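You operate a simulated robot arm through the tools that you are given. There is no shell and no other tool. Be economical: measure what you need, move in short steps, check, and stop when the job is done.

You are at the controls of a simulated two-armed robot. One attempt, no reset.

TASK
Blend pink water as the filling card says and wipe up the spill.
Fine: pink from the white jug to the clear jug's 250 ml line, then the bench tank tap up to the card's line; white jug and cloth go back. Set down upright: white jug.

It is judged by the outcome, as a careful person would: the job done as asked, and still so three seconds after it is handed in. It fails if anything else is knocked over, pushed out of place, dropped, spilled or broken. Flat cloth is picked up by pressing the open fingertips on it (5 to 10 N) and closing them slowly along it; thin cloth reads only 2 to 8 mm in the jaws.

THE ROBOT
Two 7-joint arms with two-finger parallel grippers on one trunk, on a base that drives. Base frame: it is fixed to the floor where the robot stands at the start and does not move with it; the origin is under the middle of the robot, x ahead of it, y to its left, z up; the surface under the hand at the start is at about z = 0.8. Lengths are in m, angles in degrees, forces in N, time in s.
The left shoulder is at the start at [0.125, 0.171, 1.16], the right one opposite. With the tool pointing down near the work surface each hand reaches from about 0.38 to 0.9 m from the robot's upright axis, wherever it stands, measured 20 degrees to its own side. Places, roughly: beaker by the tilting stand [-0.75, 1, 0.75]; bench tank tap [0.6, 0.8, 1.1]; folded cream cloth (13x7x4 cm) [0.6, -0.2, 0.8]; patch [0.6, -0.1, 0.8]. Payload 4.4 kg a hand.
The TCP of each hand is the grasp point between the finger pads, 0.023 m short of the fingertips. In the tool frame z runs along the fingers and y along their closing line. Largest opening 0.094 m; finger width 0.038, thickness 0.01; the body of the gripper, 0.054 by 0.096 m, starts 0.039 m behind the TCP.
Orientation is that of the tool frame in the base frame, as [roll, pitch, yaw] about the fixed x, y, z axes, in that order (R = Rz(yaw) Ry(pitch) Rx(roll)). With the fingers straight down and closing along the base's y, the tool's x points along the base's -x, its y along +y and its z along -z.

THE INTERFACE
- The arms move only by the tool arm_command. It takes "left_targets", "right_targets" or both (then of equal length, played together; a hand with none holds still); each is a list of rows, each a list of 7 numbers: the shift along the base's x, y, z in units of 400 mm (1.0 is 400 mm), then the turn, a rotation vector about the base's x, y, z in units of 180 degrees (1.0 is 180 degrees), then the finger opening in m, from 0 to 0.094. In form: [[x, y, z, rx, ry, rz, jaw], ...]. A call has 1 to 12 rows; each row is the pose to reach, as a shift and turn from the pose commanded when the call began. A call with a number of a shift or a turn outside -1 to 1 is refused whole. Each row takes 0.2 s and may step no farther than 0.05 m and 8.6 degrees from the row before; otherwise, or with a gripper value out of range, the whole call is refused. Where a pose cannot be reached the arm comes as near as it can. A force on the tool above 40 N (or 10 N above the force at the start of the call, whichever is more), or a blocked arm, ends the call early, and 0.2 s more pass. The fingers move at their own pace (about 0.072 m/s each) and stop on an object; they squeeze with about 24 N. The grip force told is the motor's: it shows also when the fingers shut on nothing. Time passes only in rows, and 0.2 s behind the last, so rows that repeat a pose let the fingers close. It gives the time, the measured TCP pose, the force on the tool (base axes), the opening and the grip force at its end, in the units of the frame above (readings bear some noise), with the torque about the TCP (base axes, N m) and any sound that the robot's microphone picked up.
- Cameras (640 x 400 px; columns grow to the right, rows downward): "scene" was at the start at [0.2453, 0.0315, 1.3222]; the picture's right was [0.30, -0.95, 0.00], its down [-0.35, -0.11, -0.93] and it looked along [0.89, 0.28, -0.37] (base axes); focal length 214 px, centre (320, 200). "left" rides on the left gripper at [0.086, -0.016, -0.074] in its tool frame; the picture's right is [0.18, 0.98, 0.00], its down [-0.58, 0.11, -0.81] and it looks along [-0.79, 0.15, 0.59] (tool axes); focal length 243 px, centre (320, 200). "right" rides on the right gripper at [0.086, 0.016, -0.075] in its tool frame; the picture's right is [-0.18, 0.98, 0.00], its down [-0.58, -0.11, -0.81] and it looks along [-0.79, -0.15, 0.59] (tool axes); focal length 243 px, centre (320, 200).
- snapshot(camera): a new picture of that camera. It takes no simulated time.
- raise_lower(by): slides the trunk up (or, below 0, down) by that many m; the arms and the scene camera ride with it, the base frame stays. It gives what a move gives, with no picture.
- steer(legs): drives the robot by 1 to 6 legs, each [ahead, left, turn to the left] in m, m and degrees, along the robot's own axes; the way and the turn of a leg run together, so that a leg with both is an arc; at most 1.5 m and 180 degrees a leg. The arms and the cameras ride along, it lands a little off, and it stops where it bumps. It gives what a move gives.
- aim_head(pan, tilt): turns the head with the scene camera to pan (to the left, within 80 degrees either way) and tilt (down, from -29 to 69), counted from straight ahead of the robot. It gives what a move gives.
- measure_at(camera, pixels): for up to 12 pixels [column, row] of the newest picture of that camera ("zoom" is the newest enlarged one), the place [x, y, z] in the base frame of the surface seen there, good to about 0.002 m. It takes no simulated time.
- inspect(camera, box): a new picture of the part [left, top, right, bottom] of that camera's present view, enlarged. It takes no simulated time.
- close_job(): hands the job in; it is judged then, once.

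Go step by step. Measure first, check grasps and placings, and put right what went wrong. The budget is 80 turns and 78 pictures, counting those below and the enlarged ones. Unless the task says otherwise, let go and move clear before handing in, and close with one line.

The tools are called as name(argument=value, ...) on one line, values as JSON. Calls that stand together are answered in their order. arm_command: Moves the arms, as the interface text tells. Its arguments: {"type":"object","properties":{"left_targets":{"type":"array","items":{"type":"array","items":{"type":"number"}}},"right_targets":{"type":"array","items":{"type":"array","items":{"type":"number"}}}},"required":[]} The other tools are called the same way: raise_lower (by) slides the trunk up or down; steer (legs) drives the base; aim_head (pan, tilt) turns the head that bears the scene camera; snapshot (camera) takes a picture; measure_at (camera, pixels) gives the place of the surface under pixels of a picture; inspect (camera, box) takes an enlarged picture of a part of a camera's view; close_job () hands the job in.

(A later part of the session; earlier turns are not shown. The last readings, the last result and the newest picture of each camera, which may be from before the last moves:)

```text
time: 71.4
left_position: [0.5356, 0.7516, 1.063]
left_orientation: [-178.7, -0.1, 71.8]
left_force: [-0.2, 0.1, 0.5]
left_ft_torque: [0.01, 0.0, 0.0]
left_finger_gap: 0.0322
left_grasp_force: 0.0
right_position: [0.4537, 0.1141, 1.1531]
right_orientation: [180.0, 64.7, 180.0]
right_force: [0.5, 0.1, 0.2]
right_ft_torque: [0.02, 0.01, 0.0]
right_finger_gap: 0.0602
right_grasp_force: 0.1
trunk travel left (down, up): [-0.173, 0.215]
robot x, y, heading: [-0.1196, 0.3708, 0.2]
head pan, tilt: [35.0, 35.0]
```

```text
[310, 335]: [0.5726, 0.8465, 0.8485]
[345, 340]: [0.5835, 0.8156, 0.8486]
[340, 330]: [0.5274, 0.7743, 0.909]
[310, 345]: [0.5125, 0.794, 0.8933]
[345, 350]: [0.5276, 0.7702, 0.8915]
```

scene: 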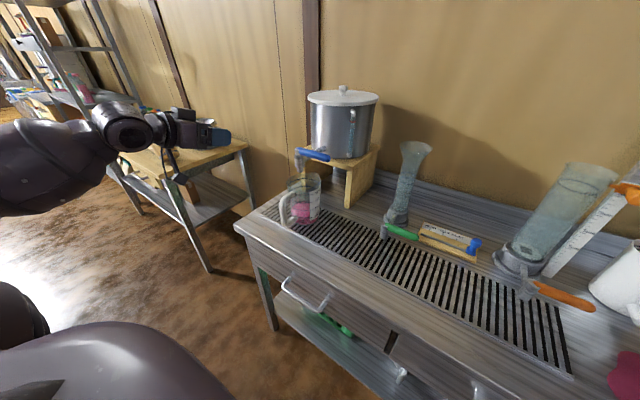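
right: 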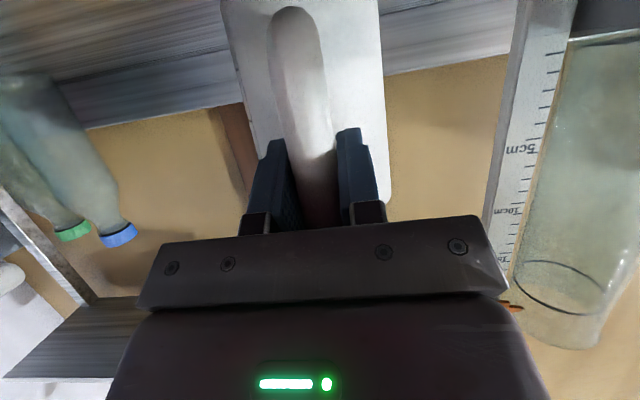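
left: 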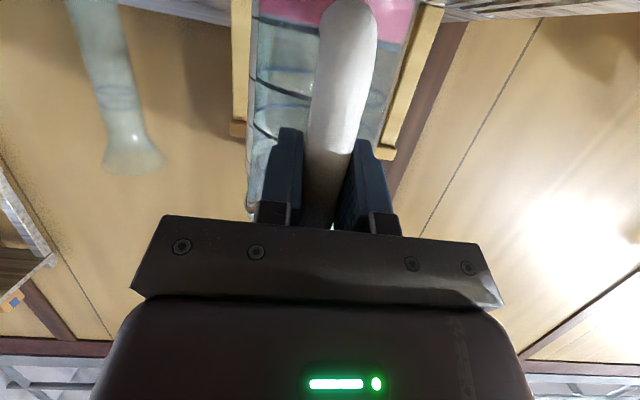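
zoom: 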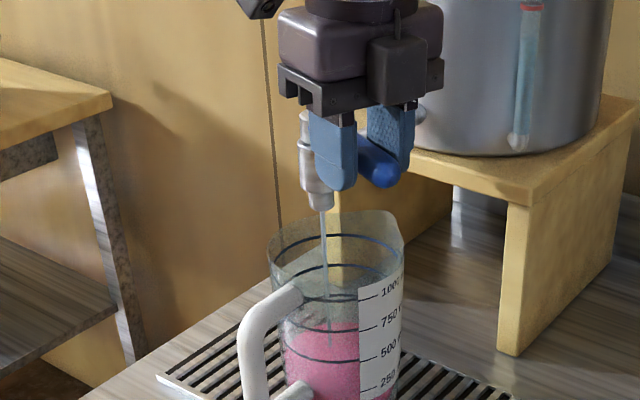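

The rate is only about 2.2 mm/s with 27 mm to go. I'll open further and hold for 1.4 s.

arm_command(left_targets=[[-0.015, 0.005, 0, 0, 0, -0.04, 0.032], [-0.03, 0.015, 0, 0, 0, -0.08, 0.032], [-0.045, 0.02, 0, 0, 0, -0.11, 0.032], [-0.045, 0.02, 0, 0, 0, -0.11, 0.032], [-0.045, 0.02, 0, 0, 0, -0.11, 0.032], [-0.045, 0.02, 0, 0, 0, -0.11, 0.032], [-0.045, 0.02, 0, 0, 0, -0.11, 0.032]])

inspect(camera="scene", box=[240, 120, 360, 220])

measure_at(camera="zoom", pixels=[[310, 325], [345, 330], [350, 320], [310, 335], [345, 340], [350, 325]])

```text
time: 73.0
left_position: [0.517, 0.761, 1.0637]
left_orientation: [-178.7, 0.0, 52.0]
left_force: [0.0, -0.2, 0.0]
left_ft_torque: [-0.04, -0.01, -0.01]
left_finger_gap: 0.032
left_grasp_force: 0.1
right_position: [0.454, 0.1151, 1.1537]
right_orientation: [-180.0, 64.8, 180.0]
right_force: [-0.2, 0.2, 0.2]
right_ft_torque: [0.01, 0.03, -0.03]
right_finger_gap: 0.0598
right_grasp_force: 0.0
trunk travel left (down, up): [-0.173, 0.215]
robot x, y, heading: [-0.1182, 0.3659, 0.1]
head pan, tilt: [35.0, 35.0]
```

```text
4.00 times, centred on (300, 170) of scene
```

zoom: 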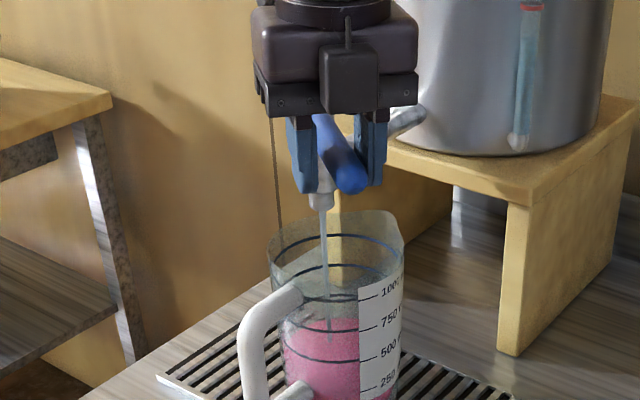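

```text
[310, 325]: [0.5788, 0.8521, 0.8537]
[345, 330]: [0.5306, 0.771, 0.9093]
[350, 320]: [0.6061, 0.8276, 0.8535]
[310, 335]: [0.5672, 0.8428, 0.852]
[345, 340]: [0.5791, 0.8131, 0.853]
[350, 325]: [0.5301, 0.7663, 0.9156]
```

Level 0.853, and 0.876 is the target. I'll hold for 1.8 s and re-measure for the new rate.

arm_command(left_targets=[[0, 0, 0, 0, 0, 0, 0.032], [0, 0, 0, 0, 0, 0, 0.032], [0, 0, 0, 0, 0, 0, 0.032], [0, 0, 0, 0, 0, 0, 0.032], [0, 0, 0, 0, 0, 0, 0.032], [0, 0, 0, 0, 0, 0, 0.032], [0, 0, 0, 0, 0, 0, 0.032], [0, 0, 0, 0, 0, 0, 0.032]])

inspect(camera="scene", box=[240, 120, 360, 220])

measure_at(camera="zoom", pixels=[[310, 325], [345, 330], [350, 320], [310, 320], [340, 320], [350, 315]])

```text
time: 74.8
left_position: [0.5176, 0.7599, 1.0636]
left_orientation: [-178.7, -0.1, 52.0]
left_force: [0.7, -0.2, 0.2]
left_ft_torque: [-0.01, 0.01, 0.02]
left_finger_gap: 0.0318
left_grasp_force: 0.1
right_position: [0.4535, 0.1141, 1.1537]
right_orientation: [-180.0, 64.7, -180.0]
right_force: [0.3, 0.1, 0.0]
right_ft_torque: [-0.01, 0.03, 0.02]
right_finger_gap: 0.0601
right_grasp_force: 0.1
trunk travel left (down, up): [-0.173, 0.215]
robot x, y, heading: [-0.1223, 0.3676, 0.2]
head pan, tilt: [35.0, 35.0]
```

```text
4.00 times, centred on (300, 170) of scene
```

zoom: 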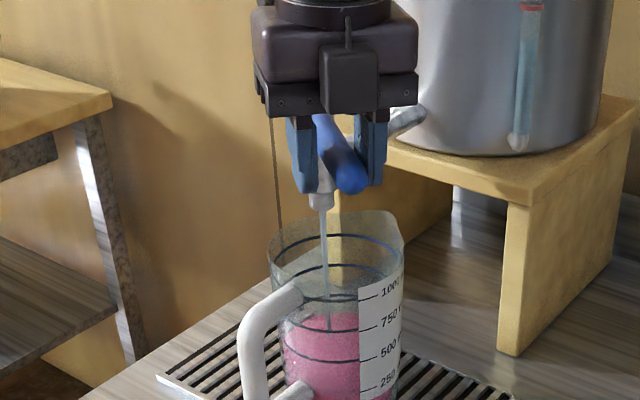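

```text
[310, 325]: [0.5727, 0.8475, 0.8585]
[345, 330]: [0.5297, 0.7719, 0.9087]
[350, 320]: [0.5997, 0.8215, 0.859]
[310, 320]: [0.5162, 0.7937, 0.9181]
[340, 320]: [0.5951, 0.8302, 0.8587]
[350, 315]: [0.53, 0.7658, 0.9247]
```

The rate is about 3.2 mm/s with 17 mm left. I'll hold another 2.6 s.

arm_command(left_targets=[[0, 0, 0, 0, 0, 0, 0.032], [0, 0, 0, 0, 0, 0, 0.032], [0, 0, 0, 0, 0, 0, 0.032], [0, 0, 0, 0, 0, 0, 0.032], [0, 0, 0, 0, 0, 0, 0.032], [0, 0, 0, 0, 0, 0, 0.032], [0, 0, 0, 0, 0, 0, 0.032], [0, 0, 0, 0, 0, 0, 0.032], [0, 0, 0, 0, 0, 0, 0.032], [0, 0, 0, 0, 0, 0, 0.032], [0, 0, 0, 0, 0, 0, 0.032], [0, 0, 0, 0, 0, 0, 0.032]])

inspect(camera="scene", box=[240, 120, 360, 220])

measure_at(camera="zoom", pixels=[[310, 310], [350, 310], [340, 315], [310, 320], [345, 320], [335, 308], [315, 325]])

```text
time: 77.4
left_position: [0.5178, 0.7603, 1.0632]
left_orientation: [-178.7, -0.1, 52.1]
left_force: [-0.4, 0.1, -0.2]
left_ft_torque: [-0.01, -0.04, 0.0]
left_finger_gap: 0.0317
left_grasp_force: 0.1
right_position: [0.4541, 0.1149, 1.1527]
right_orientation: [-179.9, 64.8, -180.0]
right_force: [0.0, -0.2, -0.1]
right_ft_torque: [0.0, -0.01, 0.02]
right_finger_gap: 0.0598
right_grasp_force: 0.1
trunk travel left (down, up): [-0.173, 0.215]
robot x, y, heading: [-0.1231, 0.3698, 0.0]
head pan, tilt: [35.0, 35.0]
```

```text
4.00 times, centred on (300, 170) of scene
```

zoom: 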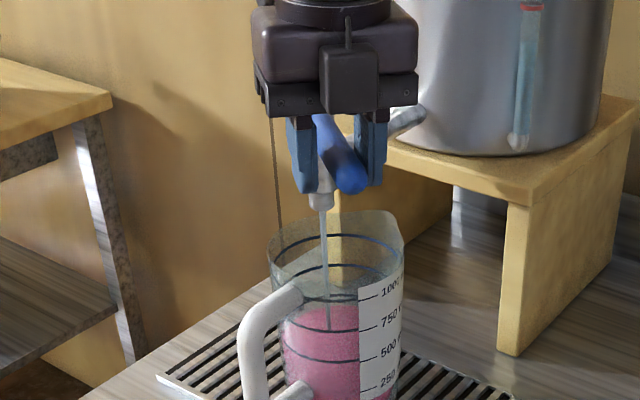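

```text
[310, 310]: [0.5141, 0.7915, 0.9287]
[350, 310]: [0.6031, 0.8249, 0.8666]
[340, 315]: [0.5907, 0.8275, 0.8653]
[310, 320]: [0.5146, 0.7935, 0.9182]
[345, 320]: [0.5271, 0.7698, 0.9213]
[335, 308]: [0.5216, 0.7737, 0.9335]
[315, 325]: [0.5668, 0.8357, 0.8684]
```

Level about 0.867. I'll hold 1.4 s more, then swing the lever back closed, which should end near 0.874–0.876.

arm_command(left_targets=[[0, 0, 0, 0, 0, 0, 0.032], [0, 0, 0, 0, 0, 0, 0.032], [0, 0, 0, 0, 0, 0, 0.032], [0, 0, 0, 0, 0, 0, 0.032], [0, 0, 0, 0, 0, 0, 0.032], [0, 0, 0, 0, 0, 0, 0.032], [0, 0, 0, 0, 0, 0, 0.032], [0.045, -0.008, 0, 0, 0, 0.044, 0.032], [0.085, -0.018, 0, 0, 0, 0.088, 0.032], [0.115, -0.025, 0, 0, 0, 0.132, 0.032], [0.14, -0.028, 0, 0, 0, 0.176, 0.032], [0.148, -0.028, 0, 0, 0, 0.208, 0.032]])

inspect(camera="scene", box=[240, 120, 360, 220])

measure_at(camera="zoom", pixels=[[310, 310], [350, 305], [340, 300], [315, 315], [345, 310], [335, 308], [320, 320], [310, 330]])

```text
time: 80.0
left_position: [0.5757, 0.7502, 1.0644]
left_orientation: [-178.6, -0.1, 89.6]
left_force: [-12.3, 7.0, -2.3]
left_ft_torque: [-0.12, 0.18, 0.13]
left_finger_gap: 0.0366
left_grasp_force: 4.5
right_position: [0.4534, 0.1174, 1.1537]
right_orientation: [-179.9, 64.7, -179.8]
right_force: [0.6, -0.8, 0.4]
right_ft_torque: [-0.01, -0.03, -0.01]
right_finger_gap: 0.06
right_grasp_force: 0.0
trunk travel left (down, up): [-0.173, 0.215]
robot x, y, heading: [-0.1194, 0.3706, 0.3]
head pan, tilt: [35.0, 35.0]
```

```text
4.00 times, centred on (300, 170) of scene
```

zoom: 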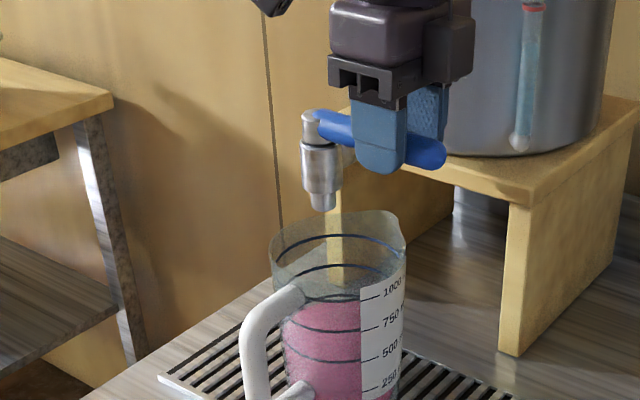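

```text
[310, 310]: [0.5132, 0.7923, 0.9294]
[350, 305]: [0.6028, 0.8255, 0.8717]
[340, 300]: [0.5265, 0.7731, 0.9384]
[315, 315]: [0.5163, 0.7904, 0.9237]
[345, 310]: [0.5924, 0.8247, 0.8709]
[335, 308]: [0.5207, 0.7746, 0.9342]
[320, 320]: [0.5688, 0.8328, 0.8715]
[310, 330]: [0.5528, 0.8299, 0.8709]
```

The tap is shut and the level is 0.871, about 5 mm below the 500 ring at 0.876. I'll do a short top-up with a small opening, then close again.

arm_command(left_targets=[[-0.04, 0, 0, 0, 0, -0.02, 0.034], [-0.071, 0, 0, 0, 0, -0.04, 0.034], [-0.071, 0, 0, 0, 0, -0.05, 0.034], [-0.071, 0, 0, 0, 0, -0.05, 0.034], [-0.071, 0, 0, 0, 0, -0.05, 0.034], [-0.071, 0, 0, 0, 0, -0.05, 0.034], [-0.071, 0, 0, 0, 0, -0.05, 0.034], [-0.071, 0, 0, 0, 0, -0.05, 0.034], [-0.071, 0, 0, 0, 0, -0.05, 0.034], [-0.071, 0, 0, 0, 0, -0.05, 0.034], [-0.035, 0, 0, 0, 0, -0.02, 0.034], [0, 0, 0, 0, 0, 0, 0.034]])

inspect(camera="scene", box=[240, 120, 360, 220])

measure_at(camera="zoom", pixels=[[350, 305], [340, 298], [345, 310], [320, 320], [310, 328], [310, 331], [330, 334], [360, 300], [340, 362], [330, 315]])

```text
time: 82.6
left_position: [0.5752, 0.7492, 1.0628]
left_orientation: [-178.6, -0.2, 89.5]
left_force: [-8.0, -3.3, -1.0]
left_ft_torque: [-0.05, 0.0, 0.19]
left_finger_gap: 0.0375
left_grasp_force: 4.1
right_position: [0.4527, 0.1142, 1.1551]
right_orientation: [-180.0, 64.8, -180.0]
right_force: [0.8, 0.0, -0.6]
right_ft_torque: [-0.03, -0.01, 0.0]
right_finger_gap: 0.06
right_grasp_force: 0.1
trunk travel left (down, up): [-0.173, 0.215]
robot x, y, heading: [-0.124, 0.3677, -0.0]
head pan, tilt: [35.0, 35.0]
```

```text
4.00 times, centred on (300, 170) of scene
```

zoom: 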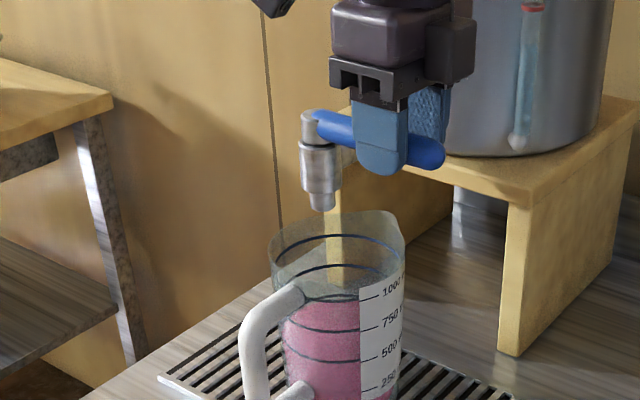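

```text
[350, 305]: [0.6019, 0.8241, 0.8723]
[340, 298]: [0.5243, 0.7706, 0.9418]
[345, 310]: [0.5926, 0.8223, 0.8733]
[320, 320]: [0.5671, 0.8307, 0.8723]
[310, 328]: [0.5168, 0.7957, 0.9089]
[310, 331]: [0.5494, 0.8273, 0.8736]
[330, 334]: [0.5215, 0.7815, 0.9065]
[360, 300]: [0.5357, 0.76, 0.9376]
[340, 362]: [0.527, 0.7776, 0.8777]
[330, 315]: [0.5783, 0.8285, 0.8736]
```

Level 0.873 against the 500 ring at 0.877. One more, slightly larger top-up.

arm_command(left_targets=[[-0.045, 0, 0, 0, 0, -0.03, 0.034], [-0.085, 0, 0, 0, 0, -0.06, 0.034], [-0.095, 0.003, 0, 0, 0, -0.08, 0.034], [-0.095, 0.003, 0, 0, 0, -0.08, 0.034], [-0.095, 0.003, 0, 0, 0, -0.08, 0.034], [-0.095, 0.003, 0, 0, 0, -0.08, 0.034], [-0.095, 0.003, 0, 0, 0, -0.08, 0.034], [-0.095, 0.003, 0, 0, 0, -0.08, 0.034], [-0.09, 0.003, 0, 0, 0, -0.06, 0.034], [-0.045, 0, 0, 0, 0, -0.03, 0.034], [0, 0, 0, 0, 0, 0, 0.034], [0, 0, 0, 0, 0, 0, 0.034]])

inspect(camera="scene", box=[240, 120, 360, 220])

measure_at(camera="zoom", pixels=[[350, 305], [345, 310], [320, 320], [310, 326], [320, 325], [340, 362], [330, 315], [325, 310], [340, 315]])

```text
time: 85.2
left_position: [0.5752, 0.7494, 1.0635]
left_orientation: [-178.6, -0.2, 89.6]
left_force: [-9.3, -2.3, -1.2]
left_ft_torque: [-0.14, 0.04, 0.22]
left_finger_gap: 0.0379
left_grasp_force: 4.4
right_position: [0.4524, 0.1156, 1.1548]
right_orientation: [180.0, 64.8, -180.0]
right_force: [0.0, -0.2, 0.1]
right_ft_torque: [-0.01, -0.01, 0.0]
right_finger_gap: 0.0601
right_grasp_force: 0.1
trunk travel left (down, up): [-0.173, 0.215]
robot x, y, heading: [-0.1165, 0.3708, 0.0]
head pan, tilt: [35.0, 35.0]
```

```text
4.00 times, centred on (300, 170) of scene
```

zoom: 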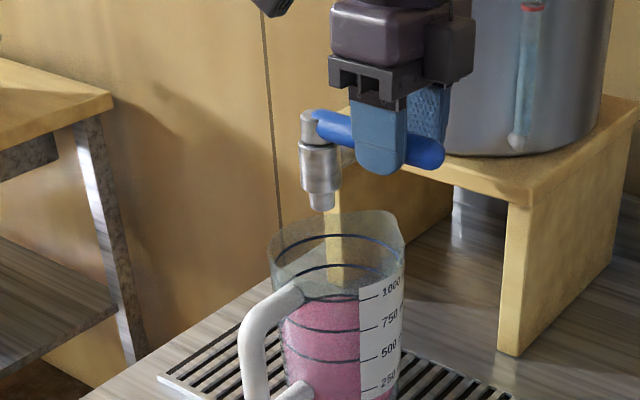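

```text
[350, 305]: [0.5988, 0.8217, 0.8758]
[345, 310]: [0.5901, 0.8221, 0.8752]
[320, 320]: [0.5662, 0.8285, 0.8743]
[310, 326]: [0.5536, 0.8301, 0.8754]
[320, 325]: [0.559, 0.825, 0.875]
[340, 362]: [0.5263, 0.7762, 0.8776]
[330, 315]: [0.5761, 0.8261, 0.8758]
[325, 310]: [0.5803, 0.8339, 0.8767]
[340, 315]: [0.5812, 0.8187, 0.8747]
```

The level is 0.8755, on the 500 line within a millimetre, and the flow has stopped. I'll release the lever, lift clear and drive back to the start for the wiping.

arm_command(left_targets=[[-0.01, 0, 0, 0, 0, 0, 0.06], [-0.02, 0, 0, 0, 0, 0, 0.06], [-0.02, 0, 0.06, 0, 0, 0, 0.06], [-0.02, 0, 0.15, 0, 0, 0, 0.06], [-0.02, 0, 0.25, 0, 0, 0, 0.06], [-0.02, 0, 0.35, 0, 0, 0, 0.06], [-0.02, 0, 0.45, 0, 0, 0, 0.06], [-0.1, 0, 0.5, 0, 0, 0, 0.06], [-0.2, 0, 0.5, 0, 0, 0, 0.06], [-0.3, 0, 0.5, 0, 0, 0, 0.06]])

inspect(camera="scene", box=[240, 100, 400, 220])

steer(legs=[[0, -0.37, 0], [0.12, 0, 0]])

aim_head(pan=-10, tilt=45)

snapshot(camera="scene")

```text
time: 87.4
left_position: [0.455, 0.751, 1.2643]
left_orientation: [-178.7, 0.0, 89.5]
left_force: [-0.4, 0.1, 0.6]
left_ft_torque: [0.0, -0.04, -0.02]
left_finger_gap: 0.0598
left_grasp_force: 0.0
right_position: [0.4526, 0.1156, 1.1544]
right_orientation: [-180.0, 64.8, -180.0]
right_force: [-0.4, 0.3, 0.5]
right_ft_torque: [0.01, 0.01, -0.01]
right_finger_gap: 0.06
right_grasp_force: 0.0
trunk travel left (down, up): [-0.173, 0.215]
robot x, y, heading: [-0.1193, 0.3696, 0.1]
head pan, tilt: [35.0, 35.0]
```

```text
3.33 times, centred on (320, 160) of scene
```

zoom: 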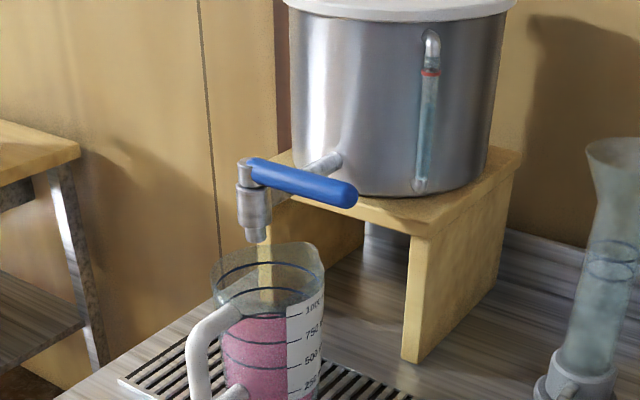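

```text
time: 92.0
left_position: [0.5739, 0.3818, 1.2648]
left_orientation: [-178.6, -0.2, 89.4]
left_force: [0.2, -0.2, 0.0]
left_ft_torque: [-0.03, 0.0, -0.01]
left_finger_gap: 0.0599
left_grasp_force: 0.0
right_position: [0.5729, -0.253, 1.1543]
right_orientation: [180.0, 64.8, -180.0]
right_force: [-0.5, -0.3, -0.5]
right_ft_torque: [0.0, 0.01, 0.01]
right_finger_gap: 0.06
right_grasp_force: 0.0
trunk travel left (down, up): [-0.173, 0.215]
robot x, y, heading: [0.001, 0.0044, -0.1]
head pan, tilt: [35.0, 35.0]
```

```text
time: 93.1
left_position: [0.5747, 0.3829, 1.2633]
left_orientation: [-178.8, -0.1, 89.4]
left_force: [-0.5, 0.7, -0.1]
left_ft_torque: [0.02, -0.01, 0.02]
left_finger_gap: 0.0601
left_grasp_force: 0.1
right_position: [0.572, -0.2524, 1.1539]
right_orientation: [180.0, 64.7, 180.0]
right_force: [0.1, 0.2, -0.6]
right_ft_torque: [0.02, -0.02, -0.02]
right_finger_gap: 0.0601
right_grasp_force: 0.1
trunk travel left (down, up): [-0.173, 0.215]
robot x, y, heading: [-0.0036, 0.002, 0.0]
head pan, tilt: [-10.0, 45.0]
```

```text
15 pictures are left
```

scene: 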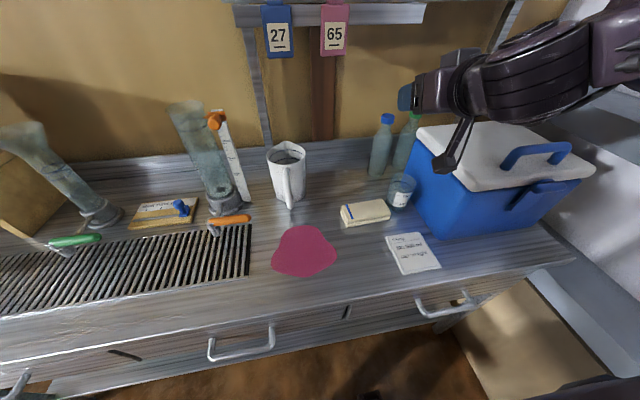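

The tap is closed and everything is in order. I'll measure the cloth and spill outlines.

measure_at(camera="scene", pixels=[[343, 208], [382, 201], [388, 212], [349, 222], [365, 211], [400, 200], [292, 229], [335, 247], [300, 276], [274, 262], [312, 227], [330, 265]])

inspect(camera="scene", box=[260, 170, 440, 290])

```text
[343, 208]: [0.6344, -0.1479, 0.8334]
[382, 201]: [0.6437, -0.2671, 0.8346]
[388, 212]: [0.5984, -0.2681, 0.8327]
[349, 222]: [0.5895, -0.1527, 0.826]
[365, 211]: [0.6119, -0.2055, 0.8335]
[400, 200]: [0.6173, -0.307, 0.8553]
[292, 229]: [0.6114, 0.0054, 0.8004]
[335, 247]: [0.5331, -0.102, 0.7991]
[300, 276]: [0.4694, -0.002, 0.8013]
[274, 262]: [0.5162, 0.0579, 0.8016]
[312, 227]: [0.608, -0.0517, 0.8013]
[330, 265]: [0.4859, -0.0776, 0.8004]
```

```text
3.33 times, centred on (350, 230) of scene
```

zoom: 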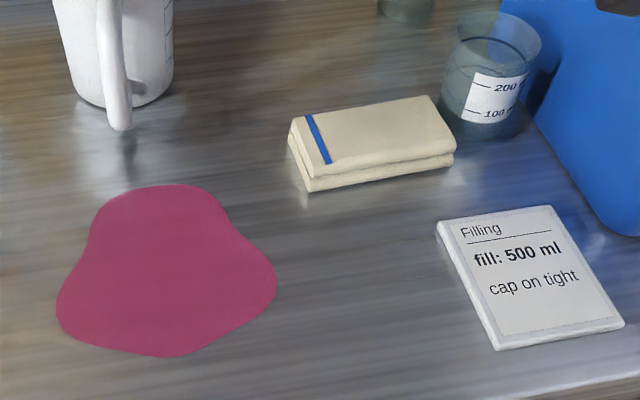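

The cloth is a block centred at [0.612,-0.208], 7 cm across x, with its top at 0.834. The spill spans x 0.465–0.615, y −0.105–0.06. I'll turn the right hand down with its jaws along x above the cloth.

arm_command(right_targets=[[0, 0, 0, 0, 0.045, 0, 0.09], [0, 0, 0, 0, 0.09, 0, 0.09], [0, 0.01, 0, 0, 0.135, 0, 0.09], [0.02, 0.02, 0, 0, 0.18, 0, 0.09], [0.04, 0.04, 0, 0, 0.225, 0, 0.09], [0.06, 0.06, 0, 0, 0.27, 0, 0.09], [0.08, 0.08, 0, 0, 0.315, 0, 0.09], [0.1, 0.11, 0, 0, 0.36, 0, 0.09]])

arm_command(right_targets=[[0, 0, -0.03, 0, 0, -0.0432, 0.09], [0, 0, -0.06, 0, 0, -0.0864, 0.09], [0, 0, -0.09, 0, 0, -0.13, 0.09], [0, 0, -0.12, 0, 0, -0.1728, 0.09], [0, 0, -0.15, 0, 0, -0.216, 0.09], [0, 0, -0.18, 0, 0, -0.259, 0.09], [0, 0, -0.21, 0, 0, -0.302, 0.09], [0, 0, -0.25, 0, 0, -0.3456, 0.09], [0, 0, -0.3, 0, 0, -0.3888, 0.09], [0, 0, -0.35, 0, 0, -0.432, 0.09], [0, 0, -0.4, 0, 0, -0.475, 0.09], [0, 0, -0.4, 0, 0, -0.475, 0.09]])

inspect(camera="scene", box=[260, 130, 440, 290])

```text
time: 94.9
left_position: [0.5768, 0.3833, 1.2617]
left_orientation: [-178.4, -0.1, 89.4]
left_force: [0.7, -0.3, 0.0]
left_ft_torque: [0.02, 0.04, -0.01]
left_finger_gap: 0.0597
left_grasp_force: 0.1
right_position: [0.6127, -0.2079, 1.1534]
right_orientation: [180.0, -0.2, 180.0]
right_force: [0.4, 0.3, 0.0]
right_ft_torque: [0.0, -0.01, 0.0]
right_finger_gap: 0.0899
right_grasp_force: 0.0
trunk travel left (down, up): [-0.173, 0.215]
robot x, y, heading: [-0.0004, 0.003, -0.2]
head pan, tilt: [-10.0, 45.0]
```

```text
time: 97.5
left_position: [0.5753, 0.3816, 1.2632]
left_orientation: [-178.7, -0.1, 89.4]
left_force: [-0.6, -0.8, -0.4]
left_ft_torque: [0.0, -0.02, 0.02]
left_finger_gap: 0.0601
left_grasp_force: 0.0
right_position: [0.6113, -0.2101, 0.9936]
right_orientation: [-180.0, -0.1, 94.4]
right_force: [0.1, 0.4, 0.4]
right_ft_torque: [0.01, 0.03, -0.01]
right_finger_gap: 0.0897
right_grasp_force: 0.1
trunk travel left (down, up): [-0.173, 0.215]
robot x, y, heading: [0.0022, 0.0052, 0.3]
head pan, tilt: [-10.0, 45.0]
```

```text
2.50 times, centred on (350, 210) of scene
```

zoom: 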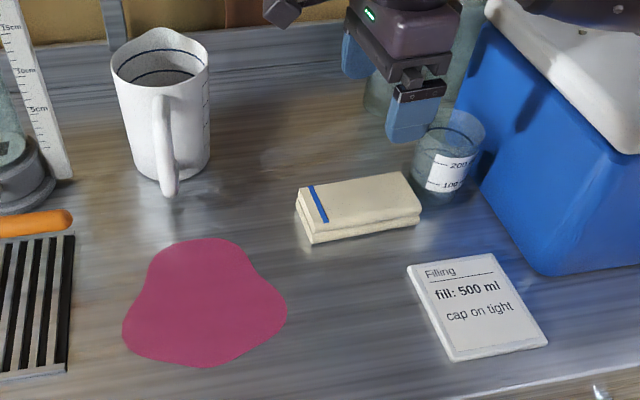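

The jaws are over the cloth. I'll descend so the tips are about 1.3 cm above the bench, and close gently.

arm_command(right_targets=[[0.01, 0, -0.08, 0, 0, 0, 0.092], [0.01, 0, -0.16, 0, 0, 0, 0.092], [0.01, 0, -0.24, 0, 0, 0, 0.092], [0.01, 0, -0.32, 0, 0, 0, 0.092], [0.01, 0, -0.37, 0, 0, 0, 0.092], [0.01, 0, -0.394, 0, 0, 0, 0.092], [0.01, 0, -0.394, 0, 0, 0, 0.08], [0.01, 0, -0.394, 0, 0, 0, 0.07], [0.01, 0, -0.394, 0, 0, 0, 0.06], [0.01, 0, -0.394, 0, 0, 0, 0.05], [0.01, 0, -0.394, 0, 0, 0, 0.05]])

inspect(camera="scene", box=[290, 160, 430, 260])

```text
time: 100.1
left_position: [0.5623, 0.3942, 1.2664]
left_orientation: [-179.2, 0.5, 89.4]
left_force: [-1.3, -0.2, 0.0]
left_ft_torque: [-0.01, 0.0, -0.02]
left_finger_gap: 0.0598
left_grasp_force: 0.1
right_position: [0.6207, -0.1909, 0.8674]
right_orientation: [176.8, -0.2, 95.3]
right_force: [0.2, 0.1, -0.6]
right_ft_torque: [-0.01, -0.03, -0.02]
right_finger_gap: 0.05
right_grasp_force: 0.1
trunk travel left (down, up): [-0.173, 0.215]
robot x, y, heading: [-0.0023, 0.0024, 0.4]
head pan, tilt: [-10.0, 45.0]
stopped in row 11 (right hand): the arm was blocked; the commanded pose is now the measured one
```

```text
4.00 times, centred on (360, 210) of scene
```

zoom: 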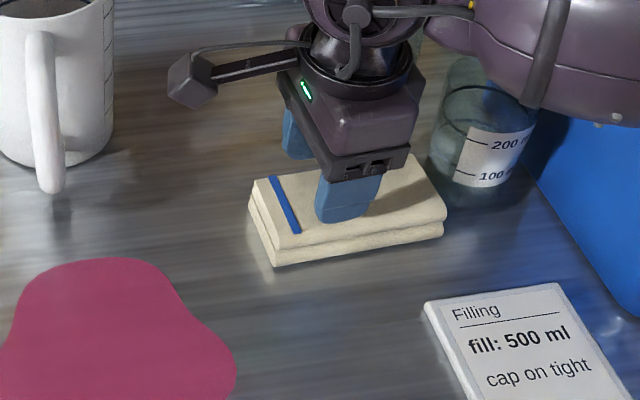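

The arm was blocked at z=0.867 with no tip force: the bent elbow or forearm touched something, probably the cooler. I'll lift straight up and look.

arm_command(right_targets=[[0, 0, 0.05, 0, 0, 0, 0.06], [0, -0.02, 0.12, 0, 0, 0, 0.09], [0, -0.04, 0.2, 0, 0, 0, 0.09], [0, -0.04, 0.3, 0, 0, 0, 0.09], [0, -0.04, 0.4, 0, 0, 0, 0.09], [0, -0.04, 0.5, 0, 0, 0, 0.09]])

steer(legs=[[-0.25, 0, 0], [0, 0.08, 0]])

aim_head(pan=-20, tilt=35)

snapshot(camera="scene")

```text
time: 101.5
left_position: [0.5748, 0.383, 1.2636]
left_orientation: [-178.7, -0.1, 89.4]
left_force: [0.2, 0.1, 0.8]
left_ft_torque: [-0.02, -0.03, 0.02]
left_finger_gap: 0.0599
left_grasp_force: 0.1
right_position: [0.6241, -0.2159, 1.0524]
right_orientation: [178.2, -0.4, 94.9]
right_force: [-0.1, -0.1, 0.0]
right_ft_torque: [0.02, -0.03, -0.02]
right_finger_gap: 0.0898
right_grasp_force: 0.0
trunk travel left (down, up): [-0.173, 0.215]
robot x, y, heading: [-0.0022, 0.0021, 0.2]
head pan, tilt: [-10.0, 45.0]
```

```text
time: 104.3
left_position: [0.3225, 0.4651, 1.2631]
left_orientation: [-178.7, -0.1, 89.7]
left_force: [0.2, -0.1, -1.2]
left_ft_torque: [-0.01, -0.01, -0.03]
left_finger_gap: 0.0601
left_grasp_force: 0.0
right_position: [0.3735, -0.1371, 1.0525]
right_orientation: [178.2, -0.5, 95.1]
right_force: [0.0, 0.1, -0.4]
right_ft_torque: [-0.04, 0.0, -0.01]
right_finger_gap: 0.0901
right_grasp_force: 0.1
trunk travel left (down, up): [-0.173, 0.215]
robot x, y, heading: [-0.2576, 0.0799, 0.3]
head pan, tilt: [-10.0, 45.0]
```

```text
time: 105.0
left_position: [0.3211, 0.4633, 1.2647]
left_orientation: [-178.8, -0.2, 89.6]
left_force: [0.1, -0.7, 0.2]
left_ft_torque: [0.02, -0.02, -0.02]
left_finger_gap: 0.0599
left_grasp_force: 0.0
right_position: [0.3742, -0.1376, 1.0523]
right_orientation: [178.2, -0.6, 95.2]
right_force: [-0.5, 0.7, 0.2]
right_ft_torque: [-0.01, -0.02, 0.01]
right_finger_gap: 0.09
right_grasp_force: 0.2
trunk travel left (down, up): [-0.173, 0.215]
robot x, y, heading: [-0.2539, 0.0838, 0.0]
head pan, tilt: [-20.0, 35.0]
```

```text
11 pictures are left
```

scene: 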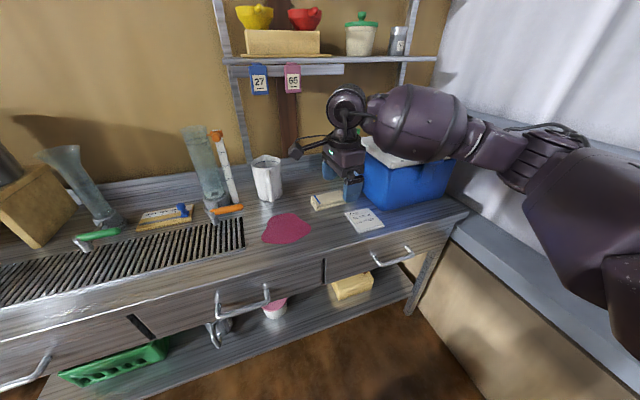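

The cooler, beaker and card look untouched. From farther back the arm will be straighter, so I'll return above the cloth and check the elbow clearance.

arm_command(right_targets=[[0.08, -0.02, 0, 0, 0.005, 0, 0.09], [0.16, -0.04, 0, 0, 0.01, 0, 0.09], [0.24, -0.06, 0, 0, 0.01, 0, 0.09], [0.32, -0.09, 0, 0, 0.01, 0, 0.09], [0.4, -0.12, 0, 0, 0.01, 0, 0.09], [0.48, -0.14, 0, 0, 0.01, 0, 0.09], [0.55, -0.16, -0.05, 0, 0.01, 0, 0.09], [0.605, -0.175, -0.13, 0, 0.01, 0, 0.09], [0.605, -0.175, -0.18, 0, 0.01, 0, 0.09]])

snapshot(camera="scene")

```text
time: 107.0
left_position: [0.322, 0.4615, 1.2642]
left_orientation: [-178.7, -0.2, 89.6]
left_force: [-0.2, -0.9, 0.0]
left_ft_torque: [0.04, 0.01, -0.02]
left_finger_gap: 0.0599
left_grasp_force: 0.1
right_position: [0.6157, -0.2106, 0.979]
right_orientation: [180.0, -0.7, 95.1]
right_force: [-0.5, -0.8, -0.5]
right_ft_torque: [0.0, 0.01, 0.01]
right_finger_gap: 0.0901
right_grasp_force: 0.0
trunk travel left (down, up): [-0.173, 0.215]
robot x, y, heading: [-0.2551, 0.0847, 0.2]
head pan, tilt: [-20.0, 35.0]
```

```text
10 pictures are left
```

scene: 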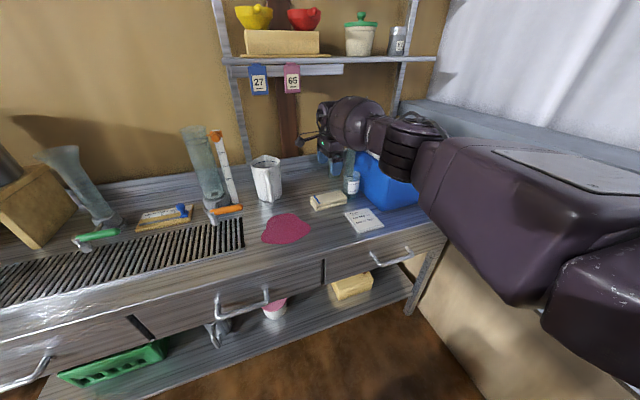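

The forearm still passes right above the cooler's corner. I'll measure its height against the lid.

measure_at(camera="scene", pixels=[[372, 140], [395, 175], [365, 160], [390, 190], [420, 165], [440, 205], [352, 130], [385, 200], [350, 182], [353, 175], [480, 240]])

```text
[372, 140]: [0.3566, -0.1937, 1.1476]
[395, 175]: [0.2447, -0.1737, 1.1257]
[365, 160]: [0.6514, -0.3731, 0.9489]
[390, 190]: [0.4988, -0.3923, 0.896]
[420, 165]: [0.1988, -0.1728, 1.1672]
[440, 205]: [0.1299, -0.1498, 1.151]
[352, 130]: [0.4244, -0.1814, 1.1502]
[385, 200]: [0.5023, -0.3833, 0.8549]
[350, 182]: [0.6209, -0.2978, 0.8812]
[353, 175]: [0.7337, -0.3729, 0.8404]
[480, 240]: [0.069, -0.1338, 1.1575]
```

The forearm is actually at z≈1.15 and well clear of the cooler. I'll descend over the cloth again and close.

arm_command(right_targets=[[0, 0, -0.08, 0, 0, 0, 0.093], [0, 0, -0.16, 0, 0, 0, 0.093], [0, 0, -0.24, 0, 0, 0, 0.093], [0, 0, -0.3, 0, 0, 0, 0.093], [0, 0, -0.34, 0, 0, 0, 0.093], [0, 0, -0.357, 0, 0, 0, 0.093], [0, 0, -0.357, 0, 0, 0, 0.08], [0, 0, -0.357, 0, 0, 0, 0.07], [0, 0, -0.357, 0, 0, 0, 0.06], [0, 0, -0.357, 0, 0, 0, 0.05], [0, 0, -0.357, 0, 0, 0, 0.045]])

inspect(camera="scene", box=[240, 130, 400, 250])

```text
time: 108.5
left_position: [0.3211, 0.4647, 1.2654]
left_orientation: [-178.8, -0.2, 89.6]
left_force: [0.4, 0.0, -0.1]
left_ft_torque: [0.0, 0.01, 0.01]
left_finger_gap: 0.0601
left_grasp_force: 0.1
right_position: [0.605, -0.2075, 0.857]
right_orientation: [178.4, -0.6, 94.9]
right_force: [0.0, 1.3, 27.7]
right_ft_torque: [-0.2, -1.13, 0.13]
right_finger_gap: 0.0801
right_grasp_force: 0.2
right hand out of reach, approached as far as the arm can: row 2, 3, 4, 5, 6, 7
trunk travel left (down, up): [-0.173, 0.215]
robot x, y, heading: [-0.252, 0.0824, 0.2]
head pan, tilt: [-20.0, 35.0]
stopped in row 7 (right hand): the force on the tool passed its limit at 44 N (the readings are from after the stop); the commanded pose is now the measured one
```

```text
3.33 times, centred on (320, 190) of scene
```

zoom: 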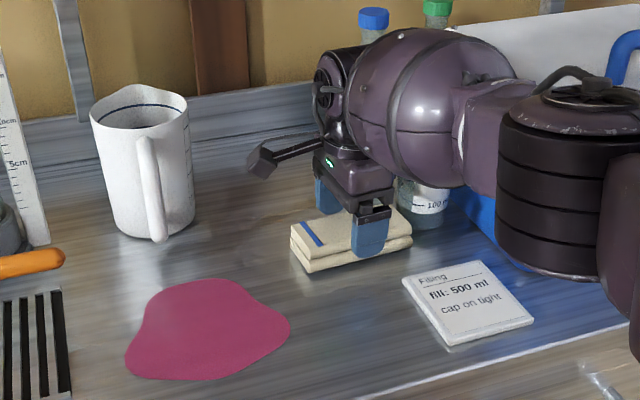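

The reach was too long: x drifted to 0.605 and a finger landed on the cloth. I'll lift off, drive 0.12 m forward and raise the trunk 0.2 m, so the arm comes down steeply and clear of the beaker and cooler.

arm_command(right_targets=[[0, 0, 0.05, 0, 0, 0, 0.09], [0, 0, 0.15, 0, 0, 0, 0.09], [0, 0, 0.25, 0, 0, 0, 0.09], [0, 0, 0.35, 0, 0, 0, 0.09]])

raise_lower(by=0.2)

steer(legs=[[0.13, 0, 0]])

aim_head(pan=-15, tilt=45)

snapshot(camera="scene")

```text
time: 109.5
left_position: [0.3221, 0.4633, 1.2653]
left_orientation: [-178.7, -0.1, 89.6]
left_force: [-1.2, -0.7, 0.4]
left_ft_torque: [0.01, -0.02, -0.01]
left_finger_gap: 0.0598
left_grasp_force: 0.0
right_position: [0.6032, -0.2087, 0.9889]
right_orientation: [179.0, -0.7, 95.0]
right_force: [-0.4, -0.4, 0.5]
right_ft_torque: [0.0, -0.03, 0.01]
right_finger_gap: 0.0902
right_grasp_force: 0.0
trunk travel left (down, up): [-0.173, 0.215]
robot x, y, heading: [-0.2554, 0.0809, -0.1]
head pan, tilt: [-20.0, 35.0]
```

```text
time: 111.7
left_position: [0.3225, 0.4626, 1.4624]
left_orientation: [-178.6, -0.1, 89.6]
left_force: [-0.1, 0.7, 0.1]
left_ft_torque: [-0.01, -0.01, 0.01]
left_finger_gap: 0.0602
left_grasp_force: 0.1
right_position: [0.561, -0.2084, 1.3735]
right_orientation: [165.3, 0.5, 95.1]
right_force: [-0.6, 0.4, 0.3]
right_ft_torque: [0.01, 0.03, -0.03]
right_finger_gap: 0.0906
right_grasp_force: 0.1
trunk travel left (down, up): [-0.373, 0.015]
robot x, y, heading: [-0.2583, 0.0801, 0.5]
head pan, tilt: [-20.0, 35.0]
```

```text
time: 112.9
left_position: [0.4519, 0.4644, 1.4647]
left_orientation: [-178.8, -0.1, 89.6]
left_force: [0.8, -0.1, -1.2]
left_ft_torque: [0.02, 0.01, 0.02]
left_finger_gap: 0.0599
left_grasp_force: 0.1
right_position: [0.6907, -0.2068, 1.3738]
right_orientation: [165.3, 0.5, 95.1]
right_force: [-1.6, -0.1, 1.0]
right_ft_torque: [0.0, -0.07, 0.0]
right_finger_gap: 0.0896
right_grasp_force: 0.1
trunk travel left (down, up): [-0.373, 0.015]
robot x, y, heading: [-0.1262, 0.0804, 0.1]
head pan, tilt: [-20.0, 35.0]
```

```text
time: 113.7
left_position: [0.4515, 0.4652, 1.4639]
left_orientation: [-178.7, -0.2, 89.7]
left_force: [-1.1, -0.1, -1.1]
left_ft_torque: [-0.02, -0.01, -0.01]
left_finger_gap: 0.0601
left_grasp_force: 0.0
right_position: [0.6916, -0.2074, 1.3733]
right_orientation: [165.3, 0.6, 95.0]
right_force: [0.5, 0.5, 0.4]
right_ft_torque: [-0.03, 0.0, 0.04]
right_finger_gap: 0.0897
right_grasp_force: 0.1
trunk travel left (down, up): [-0.373, 0.015]
robot x, y, heading: [-0.1247, 0.0848, 0.3]
head pan, tilt: [-15.0, 45.0]
```

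```text
8 pictures are left
```

scene: 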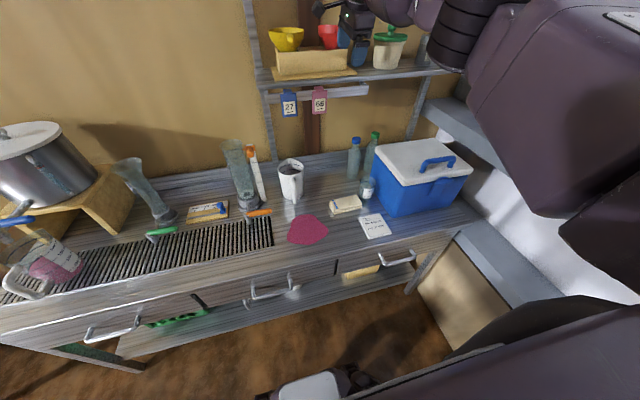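

Raising the trunk let the hand spring up to z=1.37 with a 15° tilt, near the shelf, but the shelf items look undisturbed. I'll pull it back, straighten it and come down above the cloth.

arm_command(right_targets=[[-0.1, 0, 0, 0, 0, 0, 0.09], [-0.2, 0, 0, 0, 0.01, 0, 0.09], [-0.3, 0, -0.03, 0, 0.03, 0, 0.09], [-0.35, 0, -0.1, 0, 0.05, 0, 0.09], [-0.35, 0, -0.2, 0, 0.07, 0, 0.09], [-0.35, 0, -0.3, 0, 0.082, 0, 0.09], [-0.35, 0, -0.4, 0, 0.082, 0, 0.09], [-0.32, -0.005, -0.5, 0, 0.082, 0, 0.09], [-0.28, -0.005, -0.6, 0, 0.082, 0, 0.09], [-0.24, -0.005, -0.7, 0, 0.082, 0, 0.09], [-0.19, -0.005, -0.8, 0, 0.082, 0, 0.09], [-0.19, -0.005, -0.9, 0, 0.082, 0, 0.09]])

snapshot(camera="scene")

measure_at(camera="scene", pixels=[[333, 201], [358, 197], [361, 207], [336, 214], [346, 204], [380, 225], [290, 190], [306, 229]])

```text
time: 116.3
left_position: [0.4515, 0.4637, 1.4641]
left_orientation: [-178.8, -0.1, 89.7]
left_force: [0.9, -0.4, 0.7]
left_ft_torque: [0.02, -0.02, 0.02]
left_finger_gap: 0.06
left_grasp_force: 0.1
right_position: [0.6148, -0.2096, 1.013]
right_orientation: [180.0, -0.9, 95.2]
right_force: [0.4, -0.2, -0.9]
right_ft_torque: [0.0, -0.01, -0.02]
right_finger_gap: 0.09
right_grasp_force: 0.0
trunk travel left (down, up): [-0.373, 0.015]
robot x, y, heading: [-0.1228, 0.0831, 0.1]
head pan, tilt: [-15.0, 45.0]
```

```text
7 pictures are left
```

scene: 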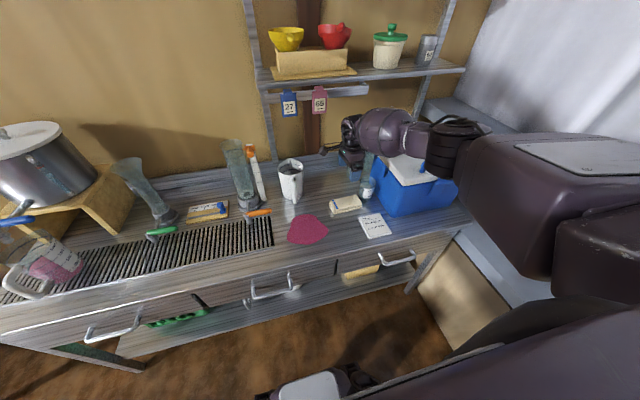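

```text
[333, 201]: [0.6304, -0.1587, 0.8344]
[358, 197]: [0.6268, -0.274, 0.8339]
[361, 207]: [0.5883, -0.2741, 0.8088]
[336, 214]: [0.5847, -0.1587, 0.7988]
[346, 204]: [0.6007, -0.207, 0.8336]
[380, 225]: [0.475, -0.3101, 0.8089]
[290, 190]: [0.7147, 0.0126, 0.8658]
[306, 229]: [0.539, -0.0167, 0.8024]
```

The hand is at [0.615,-0.21,1.013], straight down, and the shelf items are intact. I'll descend onto the cloth and close.

arm_command(right_targets=[[0, 0, -0.1, 0, 0, 0, 0.093], [0, 0, -0.2, 0, 0, 0, 0.093], [0, 0, -0.28, 0, 0, 0, 0.093], [0, 0, -0.35, 0, 0, 0, 0.093], [0, 0, -0.4, 0, 0, 0, 0.093], [0, 0, -0.437, 0, 0, 0, 0.093], [0, 0, -0.437, 0, 0, 0, 0.093], [0, 0, -0.437, 0, 0, 0, 0.075], [0, 0, -0.437, 0, 0, 0, 0.065], [0, 0, -0.437, 0, 0, 0, 0.055], [0, 0, -0.437, 0, 0, 0, 0.045], [0, 0, -0.437, 0, 0, 0, 0.045]])

inspect(camera="scene", box=[270, 130, 430, 250])

```text
time: 118.9
left_position: [0.451, 0.4647, 1.4635]
left_orientation: [-178.8, -0.1, 89.7]
left_force: [-0.1, 0.3, 0.1]
left_ft_torque: [-0.01, 0.01, 0.02]
left_finger_gap: 0.0599
left_grasp_force: 0.0
right_position: [0.5773, -0.2074, 0.8673]
right_orientation: [180.0, -0.8, 95.0]
right_force: [-0.3, 0.3, -0.1]
right_ft_torque: [-0.01, 0.02, -0.01]
right_finger_gap: 0.0447
right_grasp_force: 0.1
right hand out of reach, approached as far as the arm can: row 2, 3, 4, 5, 6, 7, 8, 9, 10, 11, 12
trunk travel left (down, up): [-0.373, 0.015]
robot x, y, heading: [-0.1229, 0.0846, 0.4]
head pan, tilt: [-15.0, 45.0]
```

```text
3.33 times, centred on (350, 190) of scene
```

zoom: 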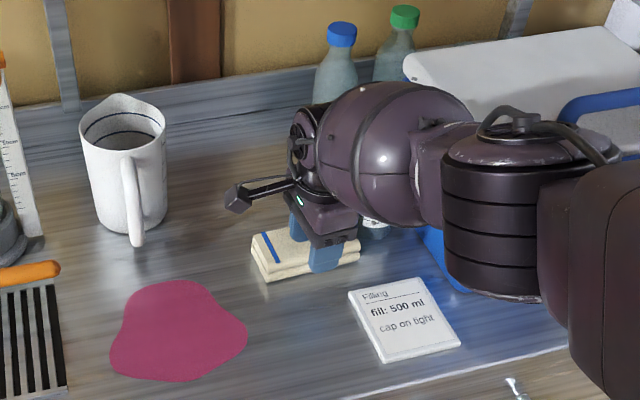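

With the trunk up the hand can't reach low enough. I'll lift, bring the trunk back down 0.2 m (keeping this base distance of about 0.79) and re-centre over the cloth.

arm_command(right_targets=[[0, 0, 0.1, 0, 0, 0, 0.09], [0, 0, 0.2, 0, 0, 0, 0.09], [0, 0, 0.3, 0, 0, 0, 0.09], [0, 0, 0.4, 0, 0, 0, 0.09], [0, 0, 0.5, 0, 0, 0, 0.09], [0, 0, 0.6, 0, 0, 0, 0.09], [0, 0, 0.7, 0, 0, 0, 0.09]])

raise_lower(by=-0.2)

```text
time: 120.5
left_position: [0.4513, 0.4644, 1.4639]
left_orientation: [-178.7, 0.0, 89.7]
left_force: [0.1, 0.4, -0.6]
left_ft_torque: [-0.04, 0.01, -0.04]
left_finger_gap: 0.0599
left_grasp_force: 0.0
right_position: [0.5782, -0.2089, 1.1487]
right_orientation: [180.0, -0.8, 95.0]
right_force: [0.4, 0.4, -0.1]
right_ft_torque: [0.0, 0.0, -0.03]
right_finger_gap: 0.0901
right_grasp_force: 0.1
trunk travel left (down, up): [-0.373, 0.015]
robot x, y, heading: [-0.1189, 0.0798, 0.4]
head pan, tilt: [-15.0, 45.0]
```

```text
time: 122.6
left_position: [0.4507, 0.4637, 1.2641]
left_orientation: [-178.8, 0.0, 89.6]
left_force: [0.2, -0.4, 0.5]
left_ft_torque: [0.02, -0.03, -0.02]
left_finger_gap: 0.0596
left_grasp_force: 0.1
right_position: [0.5766, -0.2084, 0.9488]
right_orientation: [179.8, -0.8, 95.0]
right_force: [-0.7, -0.1, 0.0]
right_ft_torque: [0.01, -0.03, -0.01]
right_finger_gap: 0.0902
right_grasp_force: 0.0
trunk travel left (down, up): [-0.173, 0.215]
robot x, y, heading: [-0.1266, 0.0798, 0.1]
head pan, tilt: [-15.0, 45.0]
```

Now at [0.577,-0.208,0.949]. I'll move over the cloth, descend and close, with the force limit as guard.

arm_command(right_targets=[[0.05, 0, 0, 0, 0, 0, 0.093], [0.092, -0.003, 0, 0, 0, 0, 0.093], [0.092, -0.003, -0.08, 0, 0, 0, 0.093], [0.092, -0.003, -0.16, 0, 0, 0, 0.093], [0.092, -0.003, -0.22, 0, 0, 0, 0.093], [0.092, -0.003, -0.265, 0, 0, 0, 0.093], [0.092, -0.003, -0.277, 0, 0, 0, 0.093]])

```text
time: 124.2
left_position: [0.4523, 0.4644, 1.2628]
left_orientation: [-178.8, 0.0, 89.7]
left_force: [-0.3, 0.5, 0.2]
left_ft_torque: [0.02, 0.01, -0.01]
left_finger_gap: 0.06
left_grasp_force: 0.1
right_position: [0.6156, -0.2095, 0.8363]
right_orientation: [-179.9, -0.8, 94.9]
right_force: [-0.1, 0.2, 0.7]
right_ft_torque: [0.0, -0.02, 0.01]
right_finger_gap: 0.0931
right_grasp_force: 0.1
trunk travel left (down, up): [-0.173, 0.215]
robot x, y, heading: [-0.1225, 0.0804, 0.6]
head pan, tilt: [-15.0, 45.0]
```

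Reached with no contact force. I'll close on the cloth and lift slightly.

arm_command(right_targets=[[0, 0, 0, 0, 0, 0, 0.08], [0, 0, 0, 0, 0, 0, 0.07], [0, 0, 0, 0, 0, 0, 0.06], [0, 0, 0, 0, 0, 0, 0.05], [0, 0, 0, 0, 0, 0, 0.03], [0, 0, 0, 0, 0, 0, 0.03], [0, 0, 0.04, 0, 0, 0, 0.03], [0, 0, 0.08, 0, 0, 0, 0.03], [0, 0, 0.12, 0, 0, 0, 0.03], [0, 0, 0.12, 0, 0, 0, 0.03]])

inspect(camera="scene", box=[240, 130, 440, 270])

```text
time: 126.4
left_position: [0.4525, 0.4633, 1.2629]
left_orientation: [-178.7, -0.1, 89.8]
left_force: [0.3, 0.3, 0.9]
left_ft_torque: [0.01, -0.03, -0.02]
left_finger_gap: 0.0598
left_grasp_force: 0.1
right_position: [0.6159, -0.2099, 0.8835]
right_orientation: [-180.0, -0.8, 95.0]
right_force: [0.0, -0.2, -1.2]
right_ft_torque: [-0.02, 0.01, 0.02]
right_finger_gap: 0.065
right_grasp_force: 24.3
trunk travel left (down, up): [-0.173, 0.215]
robot x, y, heading: [-0.1199, 0.079, 0.3]
head pan, tilt: [-15.0, 45.0]
```

```text
2.86 times, centred on (340, 200) of scene
```

zoom: 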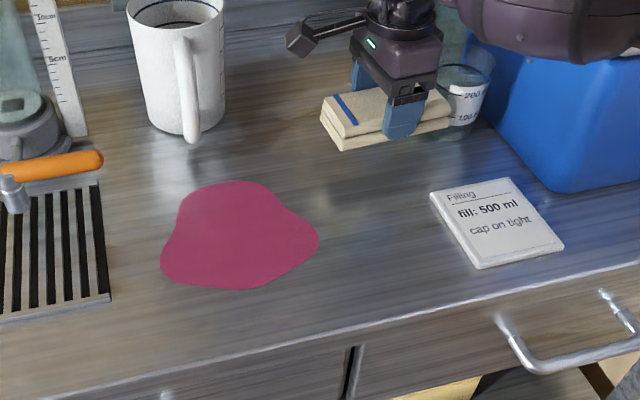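

Cloth held (gap 0.065 m, 24 N). I'll carry it over the right part of the spill, lower to contact, press lightly and sweep toward me.

arm_command(right_targets=[[-0.03, 0.1, 0, 0, 0, 0, 0.03], [-0.06, 0.2, 0, 0, 0, 0, 0.03], [-0.08, 0.3, 0, 0, 0, 0, 0.03], [-0.09, 0.4, 0, 0, 0, 0, 0.03], [-0.09, 0.4, -0.05, 0, 0, 0, 0.03], [-0.09, 0.4, -0.1, 0, 0, 0, 0.03], [-0.09, 0.4, -0.12, 0, 0, 0, 0.03], [-0.09, 0.4, -0.125, 0, 0, 0, 0.03]])

```text
time: 128.2
left_position: [0.4512, 0.464, 1.264]
left_orientation: [-178.8, 0.0, 89.7]
left_force: [-0.7, -0.4, -0.4]
left_ft_torque: [0.01, 0.0, 0.04]
left_finger_gap: 0.0602
left_grasp_force: 0.1
right_position: [0.5783, -0.0491, 0.837]
right_orientation: [179.9, -0.7, 94.9]
right_force: [-2.3, 0.5, 8.2]
right_ft_torque: [-0.14, 0.34, -0.27]
right_finger_gap: 0.0646
right_grasp_force: 24.2
trunk travel left (down, up): [-0.173, 0.215]
robot x, y, heading: [-0.123, 0.0795, 0.3]
head pan, tilt: [-15.0, 45.0]
```

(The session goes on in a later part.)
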